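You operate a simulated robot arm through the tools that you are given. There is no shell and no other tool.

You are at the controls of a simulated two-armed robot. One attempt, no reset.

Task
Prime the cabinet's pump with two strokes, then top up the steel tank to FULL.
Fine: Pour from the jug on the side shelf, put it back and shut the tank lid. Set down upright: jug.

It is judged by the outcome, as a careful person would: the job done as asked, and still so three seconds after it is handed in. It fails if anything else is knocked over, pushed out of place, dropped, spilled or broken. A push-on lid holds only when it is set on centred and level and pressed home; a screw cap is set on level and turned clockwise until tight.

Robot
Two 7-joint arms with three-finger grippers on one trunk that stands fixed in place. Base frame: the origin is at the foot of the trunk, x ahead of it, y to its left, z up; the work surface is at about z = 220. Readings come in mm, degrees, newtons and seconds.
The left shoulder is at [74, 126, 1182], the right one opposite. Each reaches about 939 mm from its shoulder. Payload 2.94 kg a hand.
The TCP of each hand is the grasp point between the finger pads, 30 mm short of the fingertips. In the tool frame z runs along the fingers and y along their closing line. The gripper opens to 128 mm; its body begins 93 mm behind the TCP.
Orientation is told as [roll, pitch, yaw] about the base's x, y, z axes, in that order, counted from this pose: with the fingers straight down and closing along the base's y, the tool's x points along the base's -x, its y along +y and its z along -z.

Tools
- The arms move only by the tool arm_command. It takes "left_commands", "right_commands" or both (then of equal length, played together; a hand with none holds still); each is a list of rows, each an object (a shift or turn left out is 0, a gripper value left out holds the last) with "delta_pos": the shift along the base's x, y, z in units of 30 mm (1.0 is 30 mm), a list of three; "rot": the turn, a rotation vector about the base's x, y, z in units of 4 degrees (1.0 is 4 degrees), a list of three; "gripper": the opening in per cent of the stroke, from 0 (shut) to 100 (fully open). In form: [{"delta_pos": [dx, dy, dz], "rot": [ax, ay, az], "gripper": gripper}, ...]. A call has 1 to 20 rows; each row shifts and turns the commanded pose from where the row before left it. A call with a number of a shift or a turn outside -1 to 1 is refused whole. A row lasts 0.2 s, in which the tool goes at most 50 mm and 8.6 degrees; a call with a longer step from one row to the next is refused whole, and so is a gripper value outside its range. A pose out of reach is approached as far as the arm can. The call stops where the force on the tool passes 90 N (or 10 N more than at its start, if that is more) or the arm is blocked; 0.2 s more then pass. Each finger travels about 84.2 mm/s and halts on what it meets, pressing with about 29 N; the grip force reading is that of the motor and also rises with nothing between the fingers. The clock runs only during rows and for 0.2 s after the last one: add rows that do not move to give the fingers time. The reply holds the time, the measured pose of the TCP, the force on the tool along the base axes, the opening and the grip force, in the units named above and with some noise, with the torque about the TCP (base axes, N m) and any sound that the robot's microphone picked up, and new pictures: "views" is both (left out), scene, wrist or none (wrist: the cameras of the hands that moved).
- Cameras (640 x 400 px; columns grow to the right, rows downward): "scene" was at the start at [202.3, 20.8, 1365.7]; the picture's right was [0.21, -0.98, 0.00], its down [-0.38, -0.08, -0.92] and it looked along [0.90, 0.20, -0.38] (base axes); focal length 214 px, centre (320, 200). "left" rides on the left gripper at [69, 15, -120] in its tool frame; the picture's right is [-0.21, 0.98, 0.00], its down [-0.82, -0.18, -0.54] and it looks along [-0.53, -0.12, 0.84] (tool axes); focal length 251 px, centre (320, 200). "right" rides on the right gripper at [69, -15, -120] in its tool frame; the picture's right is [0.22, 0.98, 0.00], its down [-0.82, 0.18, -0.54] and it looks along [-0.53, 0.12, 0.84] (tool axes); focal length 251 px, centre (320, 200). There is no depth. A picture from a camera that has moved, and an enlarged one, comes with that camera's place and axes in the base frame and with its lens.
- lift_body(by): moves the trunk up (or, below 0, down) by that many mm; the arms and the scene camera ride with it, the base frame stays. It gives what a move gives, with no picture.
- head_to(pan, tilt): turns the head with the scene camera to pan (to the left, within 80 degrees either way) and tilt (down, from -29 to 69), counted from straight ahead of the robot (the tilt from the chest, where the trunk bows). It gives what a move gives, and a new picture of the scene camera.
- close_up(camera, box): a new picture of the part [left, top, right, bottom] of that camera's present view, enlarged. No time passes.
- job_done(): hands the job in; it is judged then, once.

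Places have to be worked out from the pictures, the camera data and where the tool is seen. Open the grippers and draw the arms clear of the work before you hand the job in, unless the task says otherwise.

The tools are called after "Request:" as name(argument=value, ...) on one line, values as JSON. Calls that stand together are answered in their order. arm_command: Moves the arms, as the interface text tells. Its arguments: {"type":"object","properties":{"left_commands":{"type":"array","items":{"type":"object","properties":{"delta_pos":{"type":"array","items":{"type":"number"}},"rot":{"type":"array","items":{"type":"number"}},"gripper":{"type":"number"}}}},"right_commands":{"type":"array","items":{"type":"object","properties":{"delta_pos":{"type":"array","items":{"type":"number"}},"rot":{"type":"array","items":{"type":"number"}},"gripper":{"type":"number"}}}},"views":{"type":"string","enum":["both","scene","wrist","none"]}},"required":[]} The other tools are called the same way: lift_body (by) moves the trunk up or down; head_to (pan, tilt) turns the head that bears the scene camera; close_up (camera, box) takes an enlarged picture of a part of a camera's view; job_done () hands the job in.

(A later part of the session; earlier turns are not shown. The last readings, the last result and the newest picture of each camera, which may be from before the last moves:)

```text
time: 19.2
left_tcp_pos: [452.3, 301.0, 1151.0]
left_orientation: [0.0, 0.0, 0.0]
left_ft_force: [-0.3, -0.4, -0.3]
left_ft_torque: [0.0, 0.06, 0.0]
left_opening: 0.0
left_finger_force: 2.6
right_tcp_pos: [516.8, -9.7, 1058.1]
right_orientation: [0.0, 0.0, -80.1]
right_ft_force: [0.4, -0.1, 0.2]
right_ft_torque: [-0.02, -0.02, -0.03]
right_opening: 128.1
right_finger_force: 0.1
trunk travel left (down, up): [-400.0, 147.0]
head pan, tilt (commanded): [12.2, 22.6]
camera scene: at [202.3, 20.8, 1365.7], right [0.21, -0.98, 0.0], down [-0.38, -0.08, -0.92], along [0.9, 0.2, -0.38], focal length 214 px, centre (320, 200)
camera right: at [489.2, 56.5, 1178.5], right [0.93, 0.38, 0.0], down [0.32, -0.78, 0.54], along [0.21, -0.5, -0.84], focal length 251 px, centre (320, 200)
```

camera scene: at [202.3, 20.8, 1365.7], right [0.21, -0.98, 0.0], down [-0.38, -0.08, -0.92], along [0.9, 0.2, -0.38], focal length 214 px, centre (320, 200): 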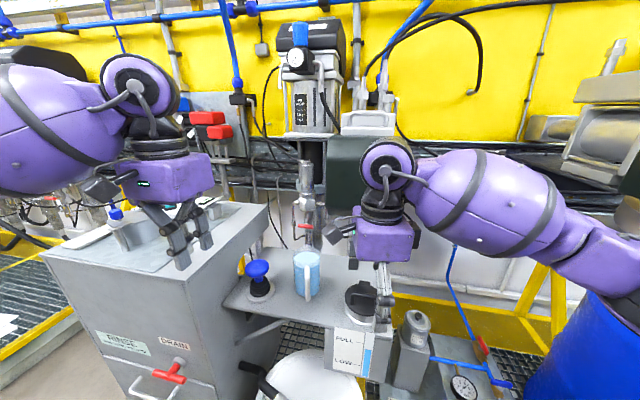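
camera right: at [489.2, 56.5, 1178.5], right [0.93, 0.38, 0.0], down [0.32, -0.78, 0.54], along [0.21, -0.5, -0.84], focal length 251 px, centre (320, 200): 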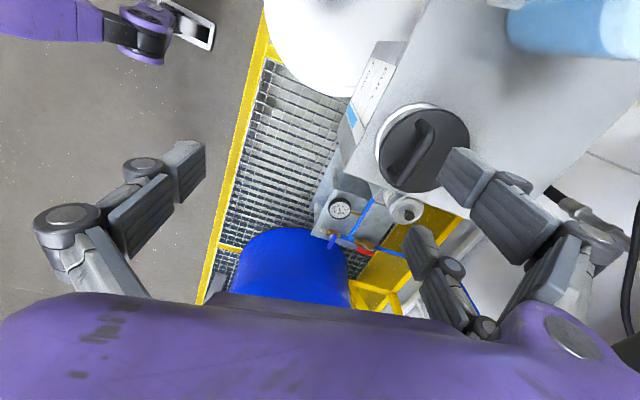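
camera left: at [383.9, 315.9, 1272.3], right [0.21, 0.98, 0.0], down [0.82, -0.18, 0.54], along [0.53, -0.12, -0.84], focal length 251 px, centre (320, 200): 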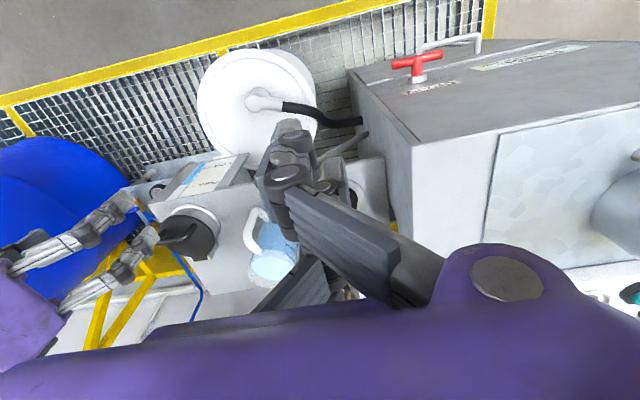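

Yaw is at -80°. I finish the turn, add a 10° forward tilt, narrow the gripper to about 50 mm and move above the bar.

Request:
arm_command(right_commands=[{"delta_pos": [0.6, 0.03, 0], "rot": [0, 0, -1], "gripper": 40}, {"delta_pos": [0.6, 0.03, 0], "rot": [0, 0, -1]}, {"delta_pos": [0.6, 0.03, 0], "rot": [0, 0, -0.5]}, {"delta_pos": [0.6, 0.03, 0], "rot": [0, -1, 0]}, {"delta_pos": [0.6, 0.03, -0.5], "rot": [0, -1, 0]}, {"delta_pos": [0.57, 0.04, -0.5], "rot": [0, -0.5, 0]}, {"delta_pos": [0, 0, -0.6]}, {}])

Request:
close_up(camera="right", box=[220, 80, 460, 240])

Request:
close_up(camera="scene", box=[320, 220, 420, 330])

Request:
close_up(camera="left", box=[100, 120, 340, 290])

```text
time: 21.0
left_tcp_pos: [453.2, 299.5, 1152.2]
left_orientation: [0.0, 0.0, 0.0]
left_ft_force: [-0.5, -0.2, 0.5]
left_ft_torque: [-0.03, 0.0, 0.02]
left_opening: 0.1
left_finger_force: 3.6
right_tcp_pos: [625.0, -2.1, 1011.3]
right_orientation: [10.0, -0.1, -90.2]
right_ft_force: [-0.1, 0.0, -0.3]
right_ft_torque: [0.01, -0.01, -0.02]
right_opening: 51.4
right_finger_force: 0.0
trunk travel left (down, up): [-400.0, 147.0]
head pan, tilt (commanded): [12.2, 22.6]
camera scene: at [202.2, 20.9, 1365.7], right [0.21, -0.98, 0.0], down [-0.38, -0.08, -0.92], along [0.9, 0.2, -0.38], focal length 214 px, centre (320, 200)
camera right: at [588.9, 68.1, 1127.2], right [0.96, 0.21, 0.17], down [0.08, -0.82, 0.56], along [0.26, -0.53, -0.81], focal length 251 px, centre (320, 200)
```

scene: 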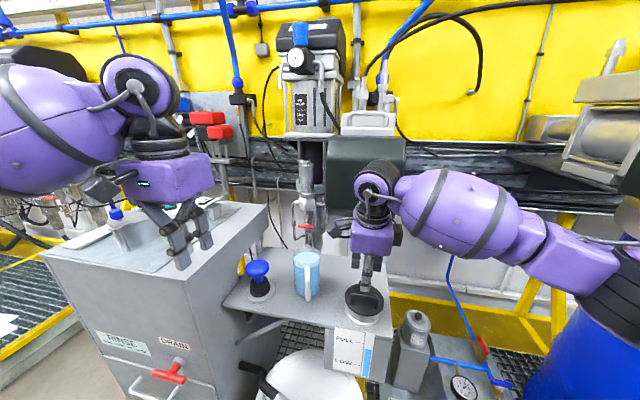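
right: 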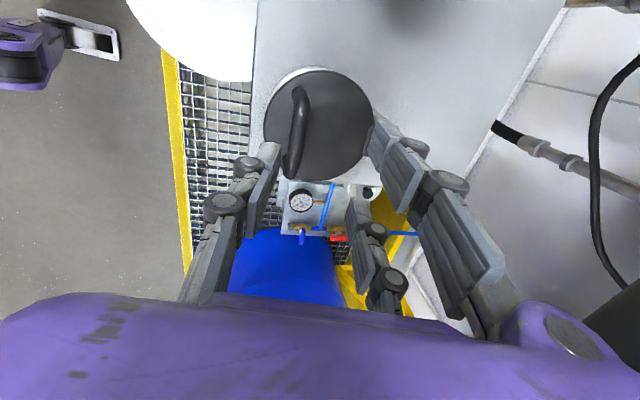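

```text
2.50 times, centred on (340, 160) of right
camera zoom: at [588.9, 68.1, 1127.2], right [0.96, 0.21, 0.17], down [0.08, -0.82, 0.56], along [0.26, -0.53, -0.81], focal length 629 px, centre (270, 300)
```

zoom: 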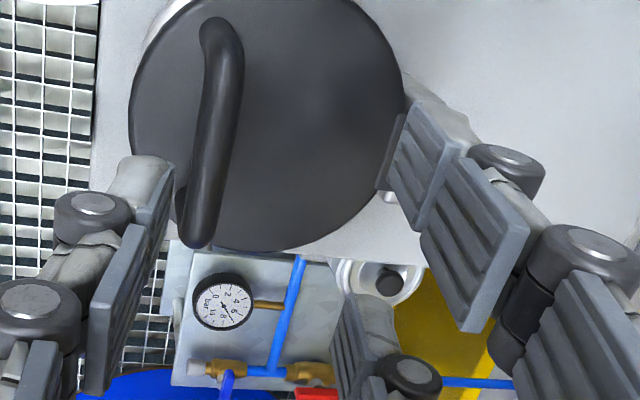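

```text
3.64 times, centred on (370, 275) of scene
camera zoom: at [202.2, 20.9, 1365.7], right [0.21, -0.98, 0.0], down [-0.38, -0.08, -0.92], along [0.9, 0.2, -0.38], focal length 780 px, centre (138, -73)
```

zoom: 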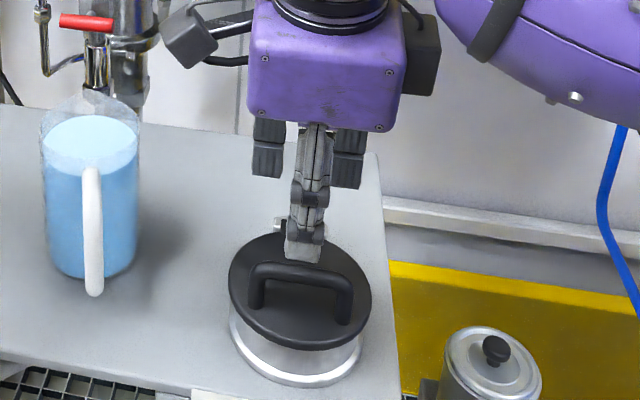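

```text
2.35 times, centred on (220, 205) of left
camera zoom: at [383.8, 316.2, 1272.4], right [0.21, 0.98, 0.0], down [0.82, -0.18, 0.54], along [0.53, -0.12, -0.84], focal length 592 px, centre (555, 188)
```

zoom: 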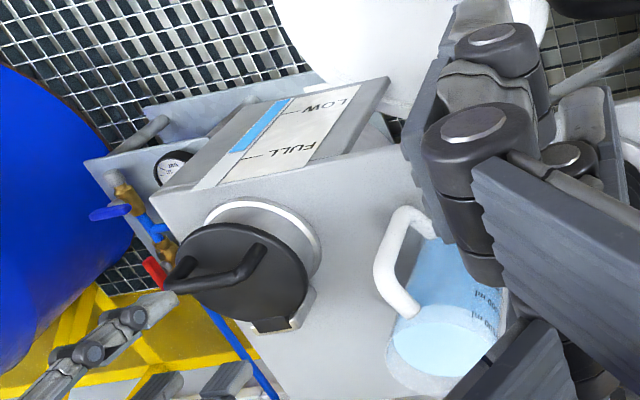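

The bar lies between the fingers in the wrist view, at x≈624. I go down so the fingertips pass just below the bar, watching the force.

Request:
arm_command(right_commands=[{"delta_pos": [-0.05, 0, -0.6]}, {"delta_pos": [-0.05, 0, -0.6]}, {"delta_pos": [0, 0, -0.5]}, {"delta_pos": [0, 0, -0.3]}, {}])

Request:
close_up(camera="right", box=[200, 60, 440, 220])

Request:
close_up(camera="scene", box=[330, 240, 410, 330])

Request:
close_up(camera="left", box=[110, 160, 240, 260])

```text
time: 22.2
left_tcp_pos: [452.8, 300.7, 1152.5]
left_orientation: [-0.2, 0.0, 0.0]
left_ft_force: [0.7, -0.2, 0.5]
left_ft_torque: [0.01, 0.01, 0.0]
left_opening: 0.0
left_finger_force: 3.5
right_tcp_pos: [620.9, -4.3, 949.9]
right_orientation: [9.9, 0.0, -90.1]
right_ft_force: [0.3, 0.3, 0.6]
right_ft_torque: [0.02, -0.02, 0.0]
right_opening: 51.2
right_finger_force: 0.1
trunk travel left (down, up): [-400.0, 147.0]
head pan, tilt (commanded): [12.2, 22.6]
camera scene: at [202.2, 20.8, 1365.7], right [0.21, -0.98, 0.0], down [-0.38, -0.08, -0.92], along [0.9, 0.2, -0.38], focal length 214 px, centre (320, 200)
camera right: at [585.0, 65.9, 1066.5], right [0.96, 0.21, 0.17], down [0.08, -0.82, 0.56], along [0.26, -0.53, -0.81], focal length 251 px, centre (320, 200)
```

scene: 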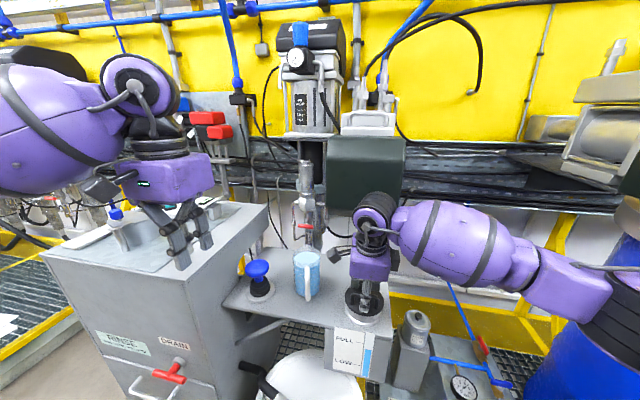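
right: 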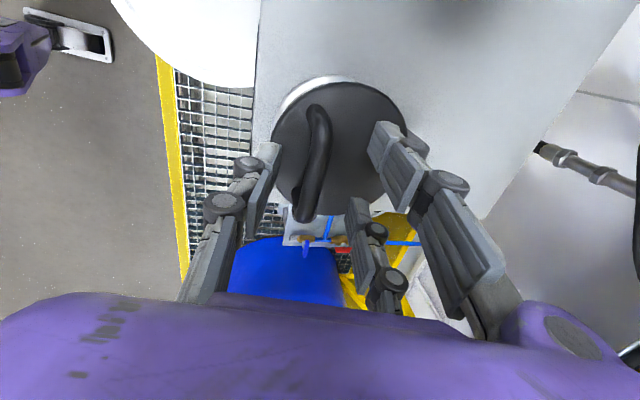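

```text
2.50 times, centred on (320, 140) of right
camera zoom: at [585.0, 65.9, 1066.5], right [0.96, 0.21, 0.17], down [0.08, -0.82, 0.56], along [0.26, -0.53, -0.81], focal length 629 px, centre (320, 350)
```

zoom: 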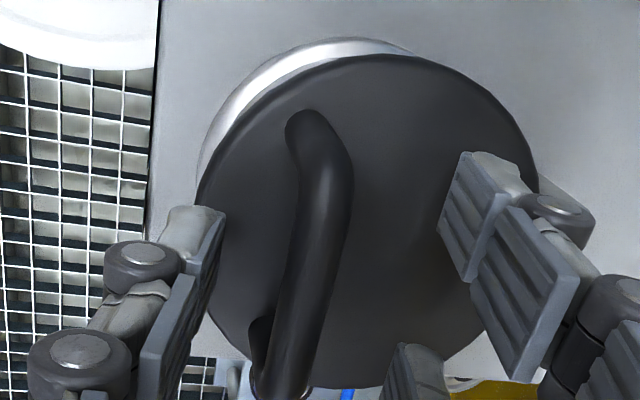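

```text
4.44 times, centred on (370, 285) of scene
camera zoom: at [202.2, 20.8, 1365.7], right [0.21, -0.98, 0.0], down [-0.38, -0.08, -0.92], along [0.9, 0.2, -0.38], focal length 953 px, centre (98, -178)
```

zoom: 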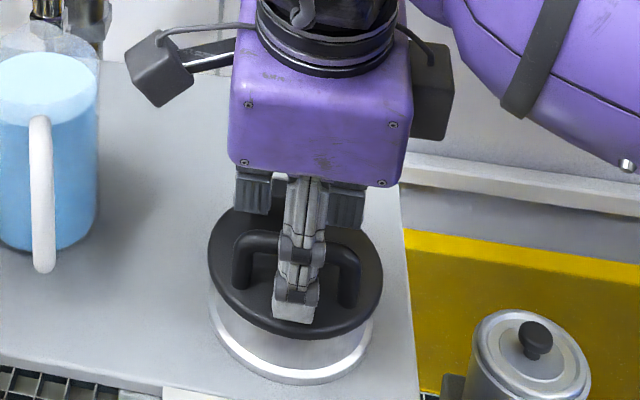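

```text
4.00 times, centred on (175, 210) of left
camera zoom: at [383.8, 316.0, 1272.5], right [0.21, 0.98, 0.0], down [0.82, -0.18, 0.54], along [0.53, -0.12, -0.84], focal length 1006 px, centre (900, 160)
```

zoom: 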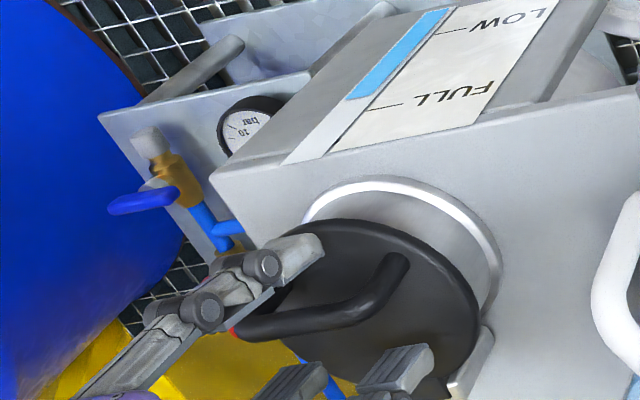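

The fingers bracket the bar cleanly. I drop 4.5 mm more and close on it.

Request:
arm_command(right_commands=[{"delta_pos": [0, 0, -0.15]}, {"gripper": 0}, {}, {}, {}])

Request:
close_up(camera="right", box=[200, 60, 440, 220])

Request:
close_up(camera="scene", box=[330, 240, 410, 330])

```text
time: 23.4
left_tcp_pos: [451.8, 301.1, 1153.1]
left_orientation: [-0.2, -0.1, 0.0]
left_ft_force: [0.0, -0.7, -0.3]
left_ft_torque: [0.01, -0.01, 0.04]
left_opening: 0.0
left_finger_force: 3.2
right_tcp_pos: [618.4, -5.2, 947.7]
right_orientation: [10.0, 0.0, -90.0]
right_ft_force: [-13.1, 0.1, 1.7]
right_ft_torque: [-0.19, 0.27, -0.55]
right_opening: 10.8
right_finger_force: 38.1
trunk travel left (down, up): [-400.0, 147.0]
head pan, tilt (commanded): [12.2, 22.6]
camera scene: at [200.5, 20.8, 1366.0], right [0.21, -0.98, 0.0], down [-0.37, -0.08, -0.92], along [0.9, 0.2, -0.38], focal length 214 px, centre (320, 200)
camera right: at [583.2, 65.2, 1062.6], right [0.96, 0.21, 0.17], down [0.08, -0.82, 0.56], along [0.26, -0.53, -0.81], focal length 251 px, centre (320, 200)
```

scene: 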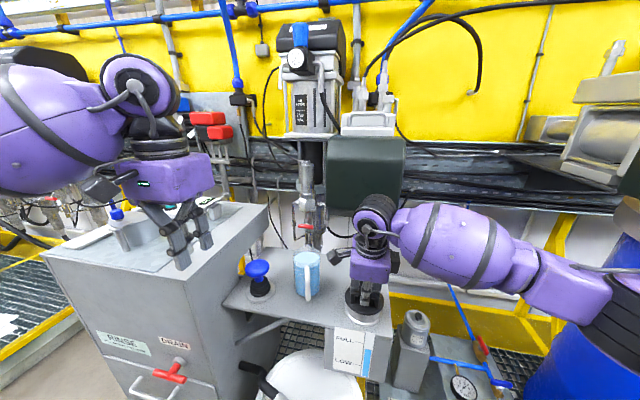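
right: 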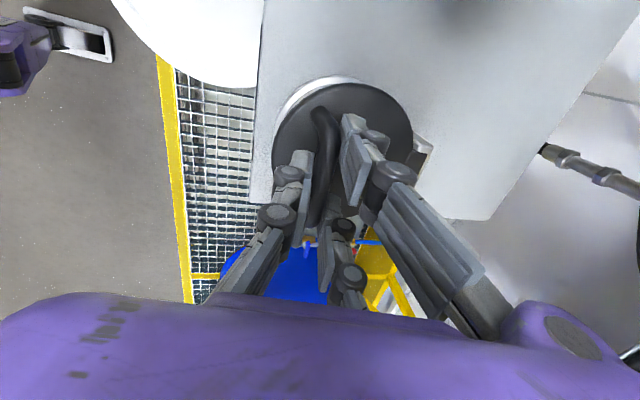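

```text
2.50 times, centred on (320, 140) of right
camera zoom: at [583.2, 65.2, 1062.6], right [0.96, 0.21, 0.17], down [0.08, -0.82, 0.56], along [0.26, -0.53, -0.81], focal length 629 px, centre (320, 350)
```

zoom: 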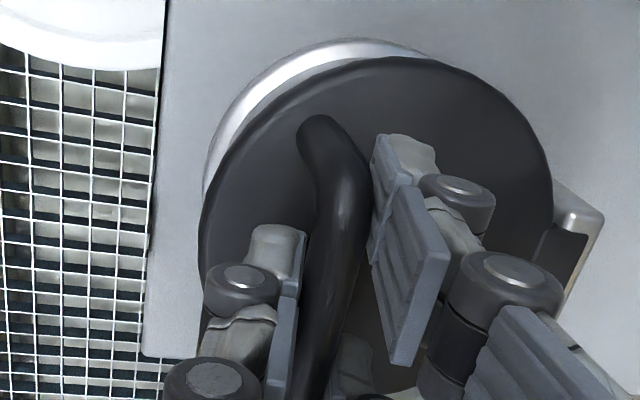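

```text
4.44 times, centred on (370, 285) of scene
camera zoom: at [200.5, 20.8, 1366.0], right [0.21, -0.98, 0.0], down [-0.37, -0.08, -0.92], along [0.9, 0.2, -0.38], focal length 953 px, centre (98, -178)
```

zoom: 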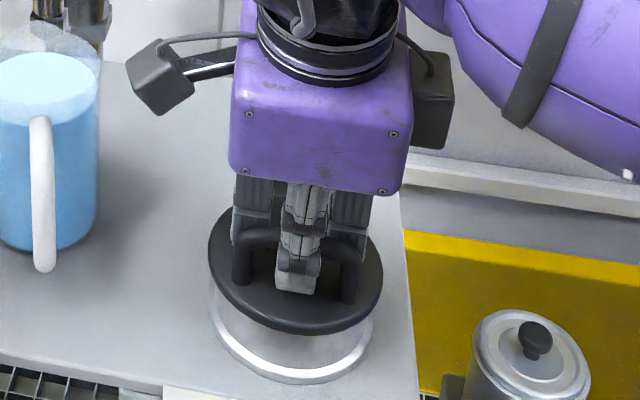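

The bar is held (opening 10.8 mm, grip 38 N). I swing the lid up about its hinge (≈[700, 898]), turning the hand with it — first 20°, then check.

Request:
arm_command(right_commands=[{"delta_pos": [0.06, 0, 0.22], "rot": [0, 1, 0]}, {"delta_pos": [0.11, 0, 0.2], "rot": [0, 1, 0]}, {"delta_pos": [0.147, 0, 0.167], "rot": [0, 1, 0]}, {"delta_pos": [0.157, 0, 0.157], "rot": [0, 1, 0]}, {"delta_pos": [0.17, 0, 0.143], "rot": [0, 1, 0]}, {}])

Request:
close_up(camera="scene", box=[330, 230, 410, 330])

```text
time: 24.8
left_tcp_pos: [452.1, 300.2, 1152.0]
left_orientation: [0.0, 0.0, -0.1]
left_ft_force: [-0.4, 0.7, -0.7]
left_ft_torque: [0.02, -0.01, 0.01]
left_opening: 0.1
left_finger_force: 3.4
right_tcp_pos: [639.6, -4.7, 974.1]
right_orientation: [-10.0, 0.1, -90.0]
right_ft_force: [0.0, 1.6, 2.2]
right_ft_torque: [0.01, -0.09, -0.48]
right_opening: 10.5
right_finger_force: 37.5
trunk travel left (down, up): [-400.0, 147.0]
head pan, tilt (commanded): [12.2, 22.6]
camera scene: at [202.0, 20.9, 1365.8], right [0.21, -0.98, 0.0], down [-0.38, -0.08, -0.92], along [0.9, 0.2, -0.38], focal length 214 px, centre (320, 200)
camera right: at [645.4, 65.2, 1094.6], right [0.96, 0.21, -0.17], down [0.27, -0.82, 0.5], along [-0.03, -0.53, -0.85], focal length 251 px, centre (320, 200)
```

scene: 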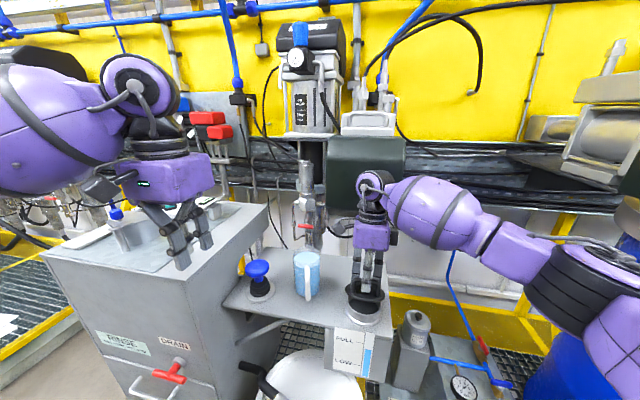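
right: 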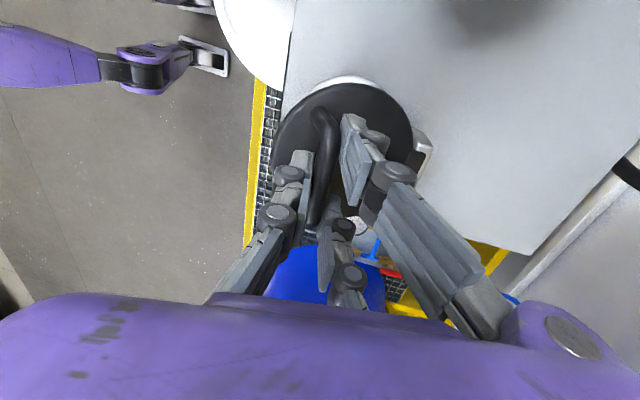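

```text
4.00 times, centred on (370, 280) of scene
camera zoom: at [202.0, 20.9, 1365.8], right [0.21, -0.98, 0.0], down [-0.38, -0.08, -0.92], along [0.9, 0.2, -0.38], focal length 858 px, centre (120, -120)
```

zoom: 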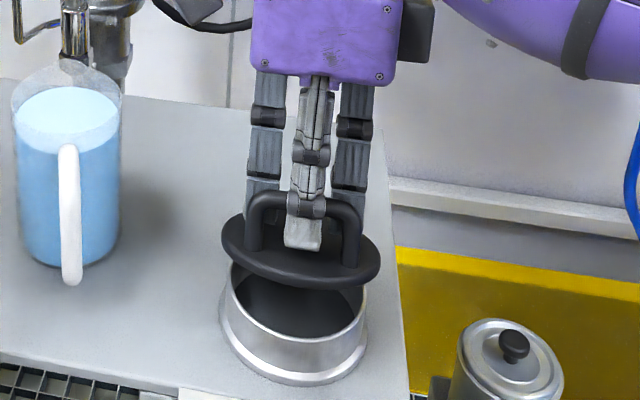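

The lid is swinging up smoothly with almost no side force, so the hinge estimate is good. I continue the arc to about 60°.

Request:
arm_command(right_commands=[{"delta_pos": [0.177, 0, 0.133], "rot": [0, 1, 0]}, {"delta_pos": [0.187, 0, 0.12], "rot": [0, 1, 0]}, {"delta_pos": [0.197, 0, 0.107], "rot": [0, 1, 0]}, {"delta_pos": [0.2, 0, 0.093], "rot": [0, 1, 0]}, {"delta_pos": [0.21, 0, 0.08], "rot": [0, 1, 0]}, {"delta_pos": [0.213, 0, 0.063], "rot": [0, 1, 0]}, {"delta_pos": [0.217, 0, 0.047], "rot": [0, 1, 0]}, {"delta_pos": [0.22, 0, 0.033], "rot": [0, 1, 0]}, {"delta_pos": [0.22, 0, 0.02], "rot": [0, 1, 0]}, {"delta_pos": [0.223, 0, 0.003], "rot": [0, 1, 0]}, {}])

Request:
close_up(camera="scene", box=[320, 200, 430, 330])

```text
time: 25.3
left_tcp_pos: [436.3, 292.6, 1160.8]
left_orientation: [0.4, -0.9, -0.1]
left_ft_force: [-0.1, -1.1, 0.4]
left_ft_torque: [0.06, 0.04, -0.02]
left_opening: 0.0
left_finger_force: 3.2
right_tcp_pos: [633.3, -6.1, 976.3]
right_orientation: [-11.7, -0.5, -89.3]
right_ft_force: [44.0, 2.0, -30.9]
right_ft_torque: [0.13, -1.13, -1.78]
right_opening: 11.6
right_finger_force: 38.9
trunk travel left (down, up): [-400.0, 147.0]
head pan, tilt (commanded): [12.2, 22.6]
stopped in row 2 (right hand): the force on the tool passed its limit at 96 N (the readings are from after the stop); the commanded pose is now the measured one
camera scene: at [182.9, 12.4, 1368.9], right [0.21, -0.98, 0.0], down [-0.36, -0.08, -0.93], along [0.91, 0.2, -0.37], focal length 214 px, centre (320, 200)
camera right: at [641.9, 65.7, 1096.3], right [0.95, 0.22, -0.2], down [0.3, -0.81, 0.5], along [-0.05, -0.54, -0.84], focal length 251 px, centre (320, 200)
```

scene: 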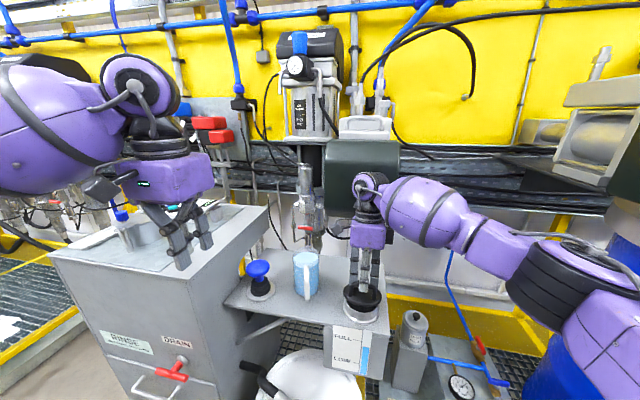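
right: 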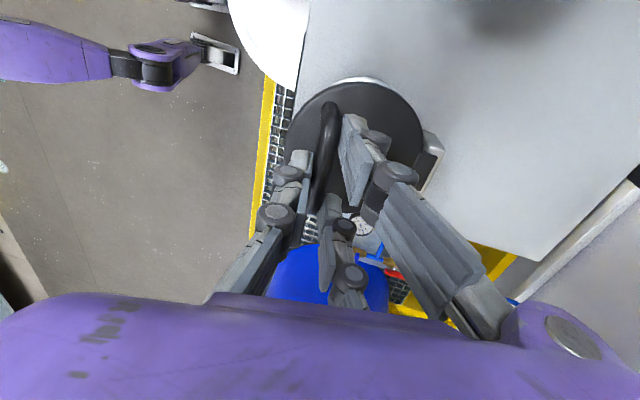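

```text
3.08 times, centred on (375, 265) of scene
camera zoom: at [182.9, 12.4, 1368.9], right [0.21, -0.98, 0.0], down [-0.36, -0.08, -0.93], along [0.91, 0.2, -0.37], focal length 660 px, centre (151, 0)
```

zoom: 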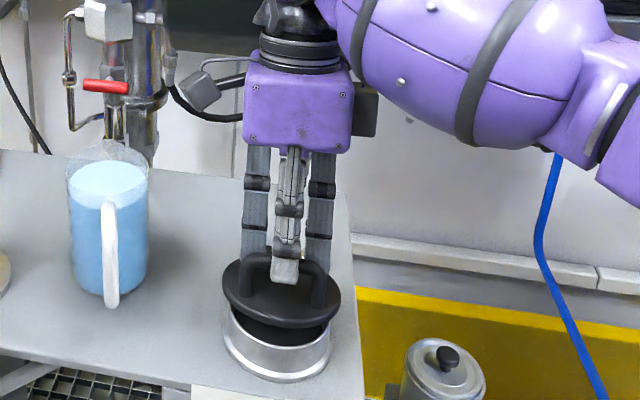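

The lid opened about 20°, then the right wrist bumped the dark-green box hanging behind (front face ≈ x 740, bottom ≈ z 1105). I back off by tilting the hand forward again, with the bar returning to its arc, and check forces.

Request:
arm_command(right_commands=[{"delta_pos": [0.06, 0, -0.07], "rot": [0, -1, 0]}, {"delta_pos": [0.06, 0, -0.07], "rot": [0, -0.43, 0]}, {}, {}])

Request:
close_up(camera="scene", box=[320, 200, 430, 330])

```text
time: 26.3
left_tcp_pos: [451.2, 300.9, 1153.5]
left_orientation: [-0.1, -0.1, -0.1]
left_ft_force: [0.2, 0.0, -0.1]
left_ft_torque: [0.04, 0.02, 0.03]
left_opening: 0.1
left_finger_force: 3.0
right_tcp_pos: [649.8, -0.2, 966.5]
right_orientation: [-7.4, -0.5, -89.8]
right_ft_force: [-4.9, 8.2, 23.9]
right_ft_torque: [2.08, -1.13, -1.17]
right_opening: 10.4
right_finger_force: 34.0
trunk travel left (down, up): [-400.0, 147.0]
head pan, tilt (commanded): [12.2, 22.6]
camera scene: at [199.6, 21.6, 1366.1], right [0.21, -0.98, 0.0], down [-0.37, -0.08, -0.92], along [0.9, 0.2, -0.38], focal length 214 px, centre (320, 200)
camera right: at [649.4, 70.6, 1086.8], right [0.97, 0.22, -0.13], down [0.25, -0.82, 0.52], along [0.01, -0.54, -0.84], focal length 251 px, centre (320, 200)
```

scene: 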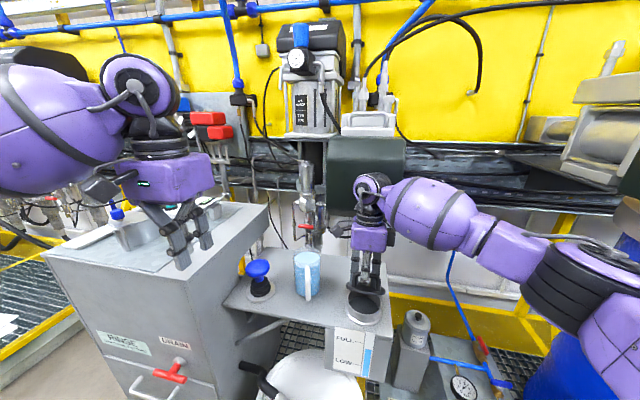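
right: 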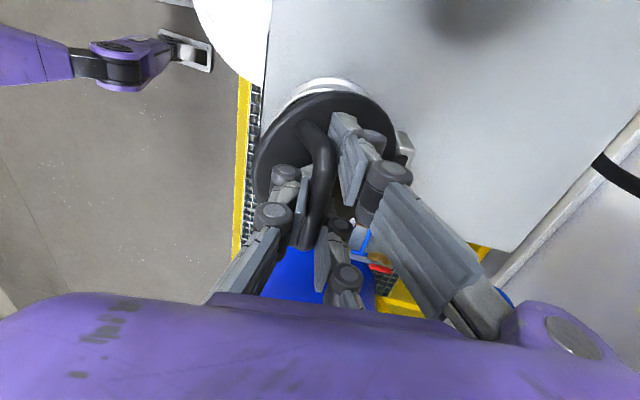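

```text
3.08 times, centred on (375, 265) of scene
camera zoom: at [199.6, 21.6, 1366.1], right [0.21, -0.98, 0.0], down [-0.37, -0.08, -0.92], along [0.9, 0.2, -0.38], focal length 660 px, centre (151, 0)
```

zoom: 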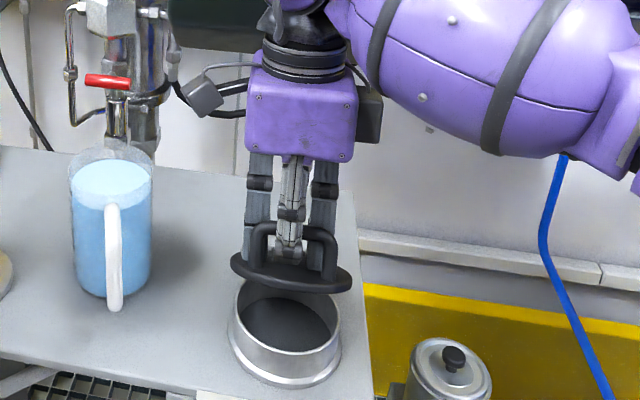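

Forces have eased and the lid is now at roughly 30°. I look closely at how the bar sits in the fingers.

Request:
close_up(camera="right", box=[220, 60, 440, 240])

Request:
close_up(camera="left", box=[80, 100, 300, 280])

Request:
close_up(camera="scene", box=[340, 240, 400, 300])

```text
2.22 times, centred on (330, 150) of right
camera zoom: at [649.4, 70.6, 1086.8], right [0.97, 0.22, -0.13], down [0.25, -0.82, 0.52], along [0.01, -0.54, -0.84], focal length 559 px, centre (298, 311)
```

zoom: 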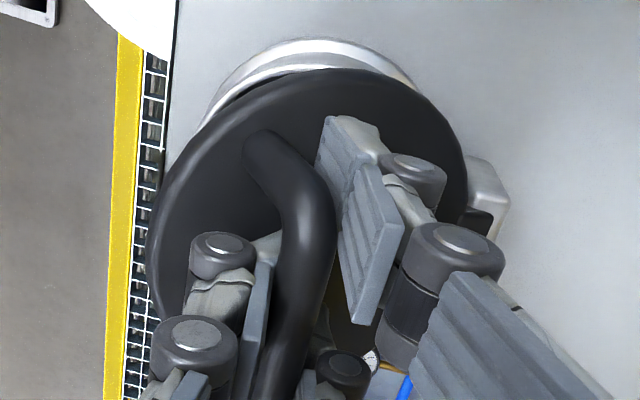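

```text
2.22 times, centred on (190, 190) of left
camera zoom: at [381.3, 316.8, 1273.1], right [0.21, 0.98, 0.0], down [0.82, -0.18, 0.54], along [0.53, -0.12, -0.84], focal length 559 px, centre (609, 222)
```

zoom: 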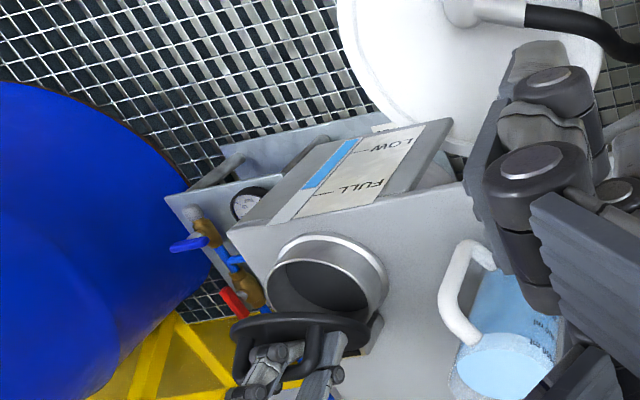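

```text
6.67 times, centred on (370, 270) of scene
camera zoom: at [199.6, 21.6, 1366.1], right [0.21, -0.98, 0.0], down [-0.37, -0.08, -0.92], along [0.9, 0.2, -0.38], focal length 1430 px, centre (-13, -267)
```

zoom: 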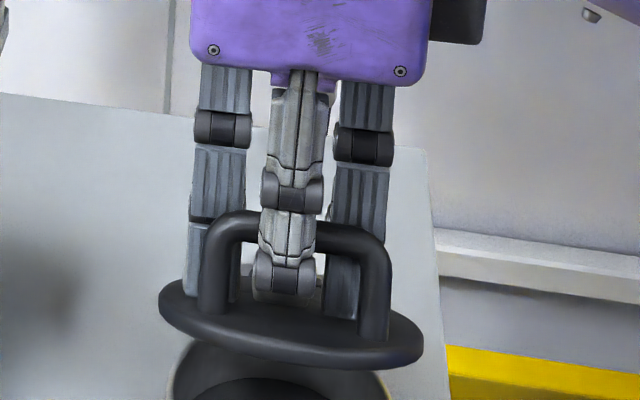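

The fingers slid down onto the lid top while holding it at about 30°. The green box stops the right hand going further, so I bring the closed left hand, fingers pointing forward, to lift the lid's underside from the front.

Request:
arm_command(left_commands=[{"delta_pos": [0.128, -0.539, -0.34], "rot": [0, -1, 0]}, {"delta_pos": [0.128, -0.539, -0.34], "rot": [0, -1, 0]}, {"delta_pos": [0.128, -0.539, -0.34], "rot": [0, -1, 0]}, {"delta_pos": [0.128, -0.539, -0.34], "rot": [0, -1, 0]}, {"delta_pos": [0.128, -0.539, -0.34], "rot": [0, -1, 0]}, {"delta_pos": [0.128, -0.539, -0.34], "rot": [0, -1, 0]}, {"delta_pos": [0.128, -0.539, -0.34], "rot": [0, -1, 0]}, {"delta_pos": [0.128, -0.539, -0.34], "rot": [0, -1, 0]}, {"delta_pos": [0.128, -0.539, -0.34], "rot": [0, -1, 0]}, {"delta_pos": [0.128, -0.539, -0.34], "rot": [0, -1, 0]}, {"delta_pos": [0.128, -0.539, -0.34], "rot": [0, -1, 0]}, {"delta_pos": [0.128, -0.539, -0.34], "rot": [0, -1, 0]}, {"delta_pos": [0.128, -0.539, -0.34], "rot": [0, -1, 0]}, {"delta_pos": [0.128, -0.539, -0.34], "rot": [0, -1, 0]}, {"delta_pos": [0.128, -0.539, -0.34], "rot": [0, -1, 0]}, {"delta_pos": [0.128, -0.539, -0.34], "rot": [0, -1, 0]}, {"delta_pos": [0.128, -0.539, -0.34], "rot": [0, -1, 0]}, {"delta_pos": [0.128, -0.539, -0.34], "rot": [0, -0.5, 0]}, {}])

Request:
close_up(camera="scene", box=[300, 220, 420, 340])

```text
time: 30.3
left_tcp_pos: [565.2, 29.8, 985.9]
left_orientation: [-0.5, -70.2, 0.3]
left_ft_force: [-0.2, 0.3, -0.3]
left_ft_torque: [-0.02, 0.03, 0.01]
left_opening: 0.2
left_finger_force: 3.1
left hand out of reach, approached as far as the arm can: row 8, 9, 10, 11, 12
right_tcp_pos: [647.7, -0.2, 965.9]
right_orientation: [-7.6, -0.7, -89.6]
right_ft_force: [-6.0, 11.2, 22.4]
right_ft_torque: [1.55, -1.03, -1.17]
right_opening: 10.8
right_finger_force: 34.2
trunk travel left (down, up): [-400.0, 147.0]
head pan, tilt (commanded): [12.2, 22.6]
camera scene: at [199.2, 22.0, 1366.2], right [0.21, -0.98, 0.0], down [-0.37, -0.08, -0.92], along [0.9, 0.19, -0.38], focal length 214 px, centre (320, 200)
camera left: at [427.6, 45.0, 961.9], right [0.07, 0.98, 0.2], down [-0.23, -0.18, 0.96], along [0.97, -0.12, 0.21], focal length 251 px, centre (320, 200)
```

scene: 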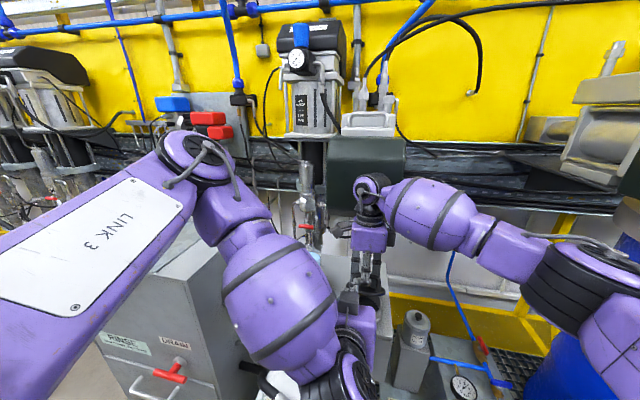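
left: 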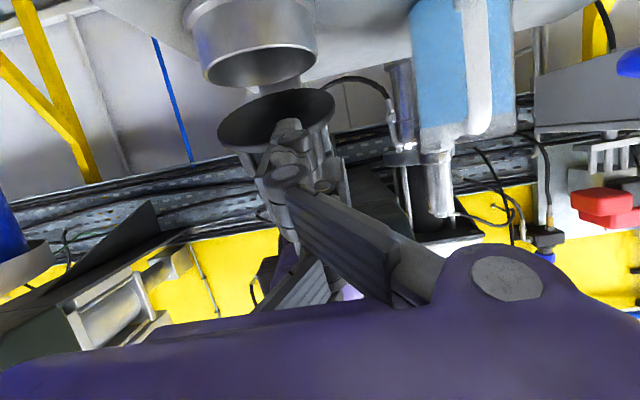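

```text
3.33 times, centred on (360, 280) of scene
camera zoom: at [199.2, 22.0, 1366.2], right [0.21, -0.98, 0.0], down [-0.37, -0.08, -0.92], along [0.9, 0.19, -0.38], focal length 715 px, centre (187, -67)
```

zoom: 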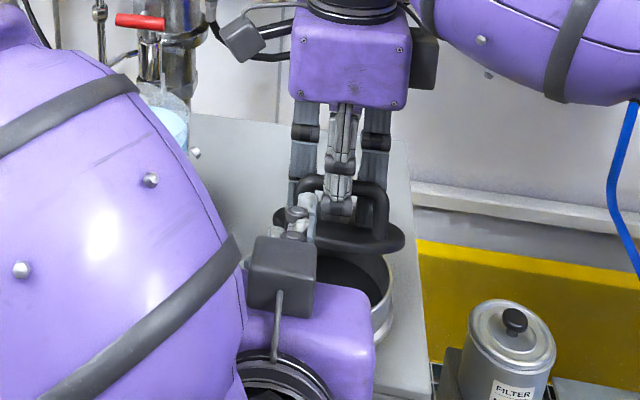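

The left hand is in front, tips at about [593, 30, 976], slightly above the raised front edge of the lid. I back it off, drop it to just under the edge level and look again.

Request:
arm_command(left_commands=[{"delta_pos": [-0.7, -0.2, 0]}, {"delta_pos": [-0.7, -0.2, 0]}, {"delta_pos": [0, -0.1, -0.6]}, {"delta_pos": [0, 0, -0.6]}, {"delta_pos": [0, 0, -0.4]}, {}])

Request:
close_up(camera="left", box=[180, 0, 420, 180])

Request:
close_up(camera="scene", box=[300, 220, 420, 340])

```text
time: 31.7
left_tcp_pos: [521.4, 14.9, 937.2]
left_orientation: [-0.5, -70.2, 0.4]
left_ft_force: [0.0, -0.5, -0.1]
left_ft_torque: [0.0, -0.01, 0.0]
left_opening: 0.0
left_finger_force: 2.9
right_tcp_pos: [648.0, -1.0, 965.8]
right_orientation: [-7.6, -0.9, -89.8]
right_ft_force: [-5.5, 10.7, 22.9]
right_ft_torque: [1.59, -0.98, -1.35]
right_opening: 10.5
right_finger_force: 33.8
trunk travel left (down, up): [-400.0, 147.0]
head pan, tilt (commanded): [12.2, 22.6]
camera scene: at [199.2, 21.9, 1366.2], right [0.21, -0.98, 0.0], down [-0.37, -0.08, -0.92], along [0.9, 0.19, -0.38], focal length 214 px, centre (320, 200)
camera left: at [385.2, 31.7, 912.9], right [0.07, 0.98, 0.2], down [-0.23, -0.18, 0.96], along [0.97, -0.12, 0.21], focal length 251 px, centre (320, 200)
```

scene: 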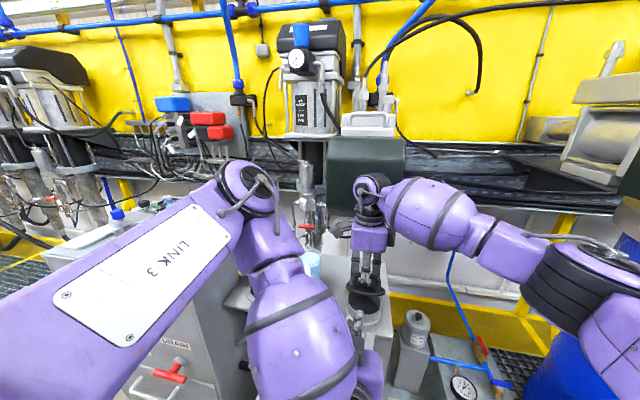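
left: 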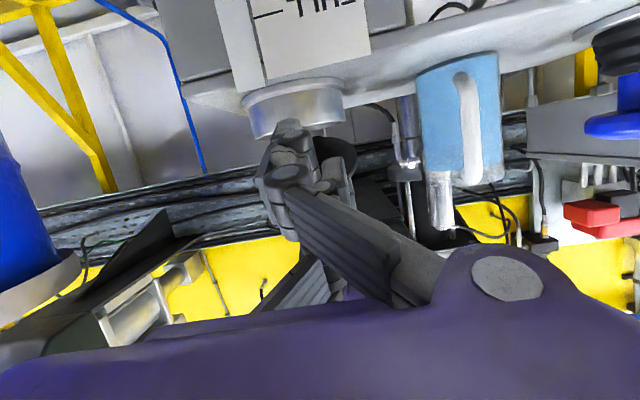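

```text
2.22 times, centred on (300, 90) of left
camera zoom: at [385.2, 31.7, 912.9], right [0.07, 0.98, 0.2], down [-0.23, -0.18, 0.96], along [0.97, -0.12, 0.21], focal length 559 px, centre (364, 444)
```

zoom: 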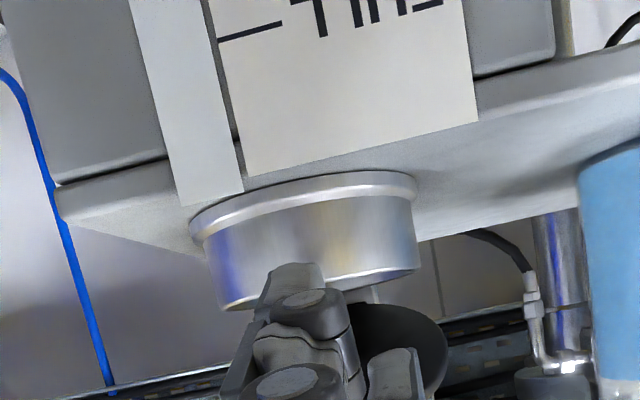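

```text
3.33 times, centred on (360, 280) of scene
camera zoom: at [199.2, 21.9, 1366.2], right [0.21, -0.98, 0.0], down [-0.37, -0.08, -0.92], along [0.9, 0.19, -0.38], focal length 715 px, centre (187, -67)
```

zoom: 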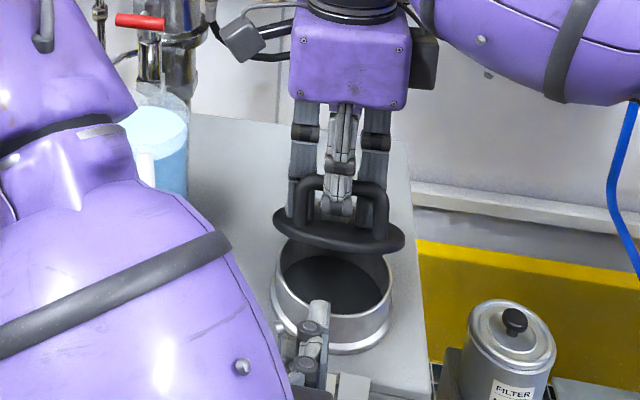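

The closed fingers stack vertically in this pose, so a steeper hand works better: I tilt the left hand to about -40° so its upper finger forms a ramp under the lid's front edge.

Request:
arm_command(left_commands=[{"delta_pos": [0, -0.1, 0], "rot": [0, 1, 0]}, {"delta_pos": [0, -0.1, 0], "rot": [0, 1, 0]}, {"delta_pos": [0, -0.1, 0], "rot": [0, 1, 0]}, {"rot": [0, 1, 0]}, {"rot": [0, 1, 0]}, {"rot": [0, 1, 0]}, {"rot": [0, 1, 0]}, {"rot": [0, 0.5, 0]}, {}])

Request:
close_up(camera="left", box=[180, 40, 420, 220])

Request:
close_up(camera="scene", box=[300, 220, 420, 340])

```text
time: 33.7
left_tcp_pos: [521.7, 5.8, 937.5]
left_orientation: [-0.2, -40.0, 0.1]
left_ft_force: [0.4, 0.7, -0.4]
left_ft_torque: [-0.02, 0.01, 0.0]
left_opening: 0.0
left_finger_force: 3.2
right_tcp_pos: [647.4, -0.5, 966.2]
right_orientation: [-7.6, -0.8, -89.7]
right_ft_force: [-4.7, 9.4, 23.5]
right_ft_torque: [1.54, -1.02, -1.31]
right_opening: 10.6
right_finger_force: 34.2
trunk travel left (down, up): [-400.0, 147.0]
head pan, tilt (commanded): [12.2, 22.6]
camera scene: at [199.2, 21.9, 1366.2], right [0.21, -0.98, 0.0], down [-0.37, -0.08, -0.92], along [0.9, 0.19, -0.38], focal length 214 px, centre (320, 200)
camera left: at [391.4, 21.9, 985.3], right [0.16, 0.98, 0.14], down [0.28, -0.18, 0.94], along [0.95, -0.12, -0.3], focal length 251 px, centre (320, 200)
```

scene: 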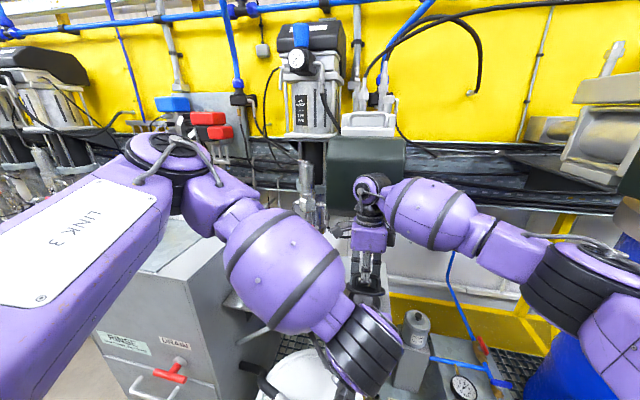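
left: 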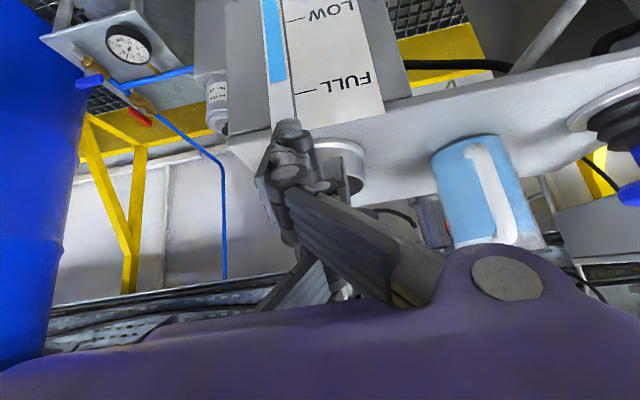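

```text
2.22 times, centred on (300, 130) of left
camera zoom: at [391.4, 21.9, 985.3], right [0.16, 0.98, 0.14], down [0.28, -0.18, 0.94], along [0.95, -0.12, -0.3], focal length 559 px, centre (364, 356)
```

zoom: 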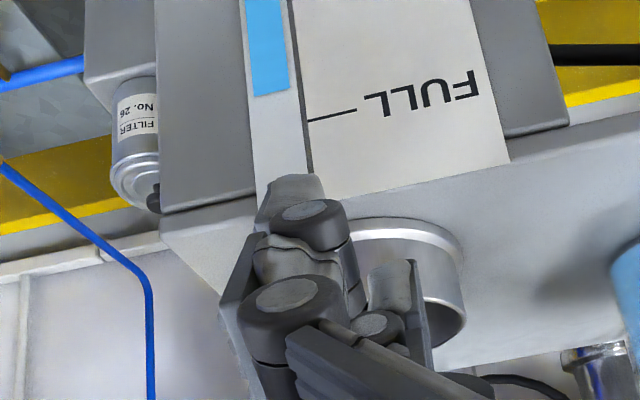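

```text
3.33 times, centred on (360, 280) of scene
camera zoom: at [199.2, 21.9, 1366.2], right [0.21, -0.98, 0.0], down [-0.37, -0.08, -0.92], along [0.9, 0.19, -0.38], focal length 715 px, centre (187, -67)
```

zoom: 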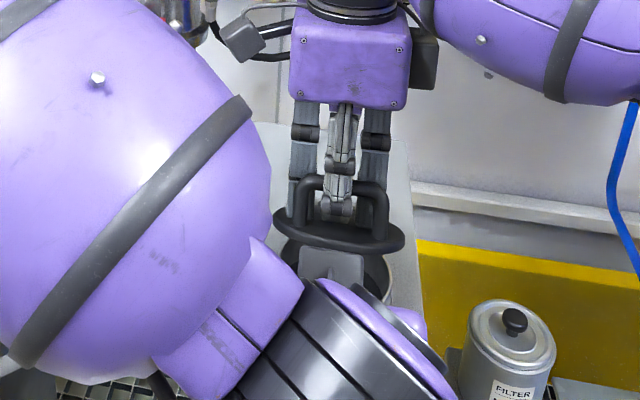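

The left fingers sit in front of the collar below the raised lid edge. I move in until the upper finger just touches the lid's underside.

Request:
arm_command(left_commands=[{"delta_pos": [0.5, 0, 0]}, {"delta_pos": [0.5, 0, 0]}, {"delta_pos": [0.2, 0, 0.15]}, {"delta_pos": [0.15, 0, 0.12]}, {}])

Request:
close_up(camera="right", box=[180, 40, 440, 240])

Request:
close_up(camera="scene", box=[300, 220, 420, 340])

```text
time: 34.9
left_tcp_pos: [560.9, 6.4, 946.0]
left_orientation: [-0.1, -40.2, 0.1]
left_ft_force: [0.3, 0.1, -0.5]
left_ft_torque: [0.03, 0.01, -0.01]
left_opening: 0.0
left_finger_force: 2.7
right_tcp_pos: [648.3, -1.3, 965.4]
right_orientation: [-7.6, -0.8, -89.7]
right_ft_force: [-5.7, 10.3, 22.0]
right_ft_torque: [1.54, -1.01, -1.33]
right_opening: 10.7
right_finger_force: 34.6
trunk travel left (down, up): [-400.0, 147.0]
head pan, tilt (commanded): [12.2, 22.6]
camera scene: at [199.2, 21.8, 1366.2], right [0.21, -0.98, 0.0], down [-0.37, -0.08, -0.92], along [0.9, 0.19, -0.38], focal length 214 px, centre (320, 200)
camera left: at [431.1, 22.0, 993.7], right [0.16, 0.98, 0.14], down [0.28, -0.18, 0.94], along [0.95, -0.12, -0.3], focal length 251 px, centre (320, 200)
```

scene: 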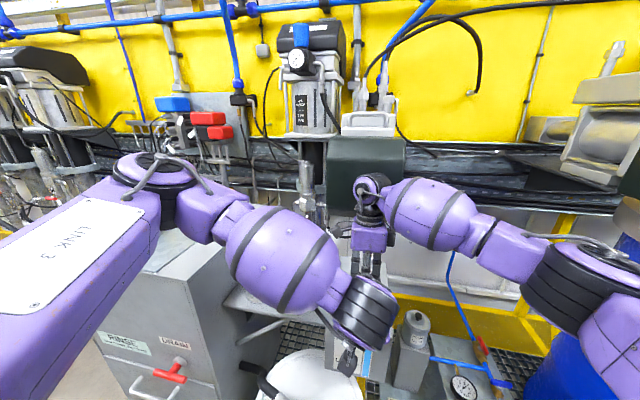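
left: 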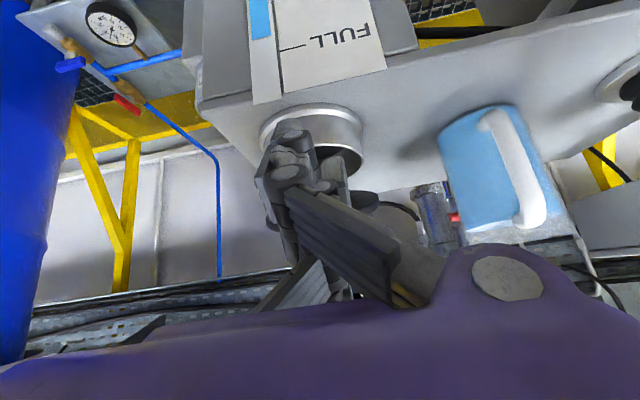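

```text
2.00 times, centred on (310, 140) of right
camera zoom: at [648.1, 70.5, 1085.9], right [0.97, 0.22, -0.13], down [0.26, -0.81, 0.52], along [0.01, -0.54, -0.84], focal length 503 px, centre (340, 320)
```

zoom: 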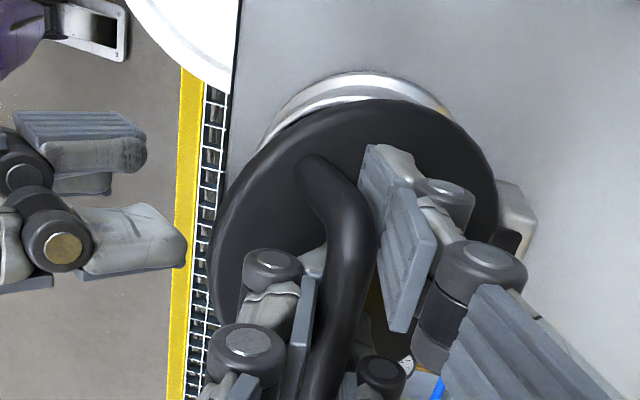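

```text
3.33 times, centred on (360, 280) of scene
camera zoom: at [199.2, 21.8, 1366.2], right [0.21, -0.98, 0.0], down [-0.37, -0.08, -0.92], along [0.9, 0.19, -0.38], focal length 715 px, centre (187, -67)
```

zoom: 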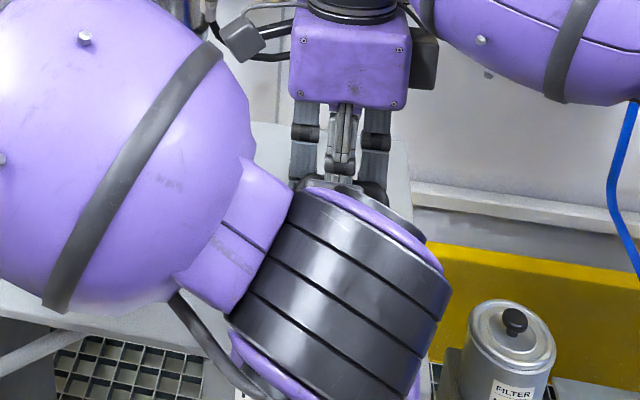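

From the right wrist view, the left fingertips are about 8 mm short of the lid's front edge. I push in slowly along the ramp normal, watching both forces.

Request:
arm_command(left_commands=[{"delta_pos": [0.2, 0, 0.1]}, {"delta_pos": [0.2, 0, 0.1]}, {}], views="none")

Request:
close_up(camera="right", box=[180, 40, 440, 240])

```text
time: 35.7
left_tcp_pos: [573.0, 6.4, 952.2]
left_orientation: [-0.2, -40.1, 0.0]
left_ft_force: [-10.9, 1.0, 4.0]
left_ft_torque: [-0.09, -0.26, -0.14]
left_opening: 0.0
left_finger_force: 3.2
right_tcp_pos: [647.6, -2.4, 966.2]
right_orientation: [-7.5, -0.8, -89.7]
right_ft_force: [2.4, 10.9, 19.0]
right_ft_torque: [1.74, -0.94, -1.09]
right_opening: 10.4
right_finger_force: 33.9
trunk travel left (down, up): [-400.0, 147.0]
head pan, tilt (commanded): [12.2, 22.6]
```

```text
2.00 times, centred on (310, 140) of right
camera zoom: at [647.9, 70.5, 1085.9], right [0.97, 0.22, -0.13], down [0.25, -0.81, 0.52], along [0.01, -0.54, -0.84], focal length 503 px, centre (340, 320)
```

zoom: 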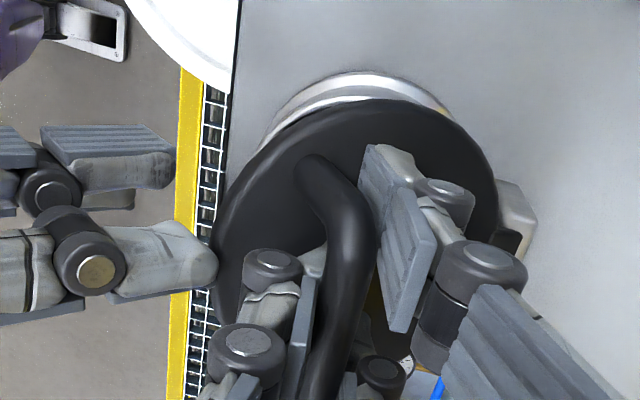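

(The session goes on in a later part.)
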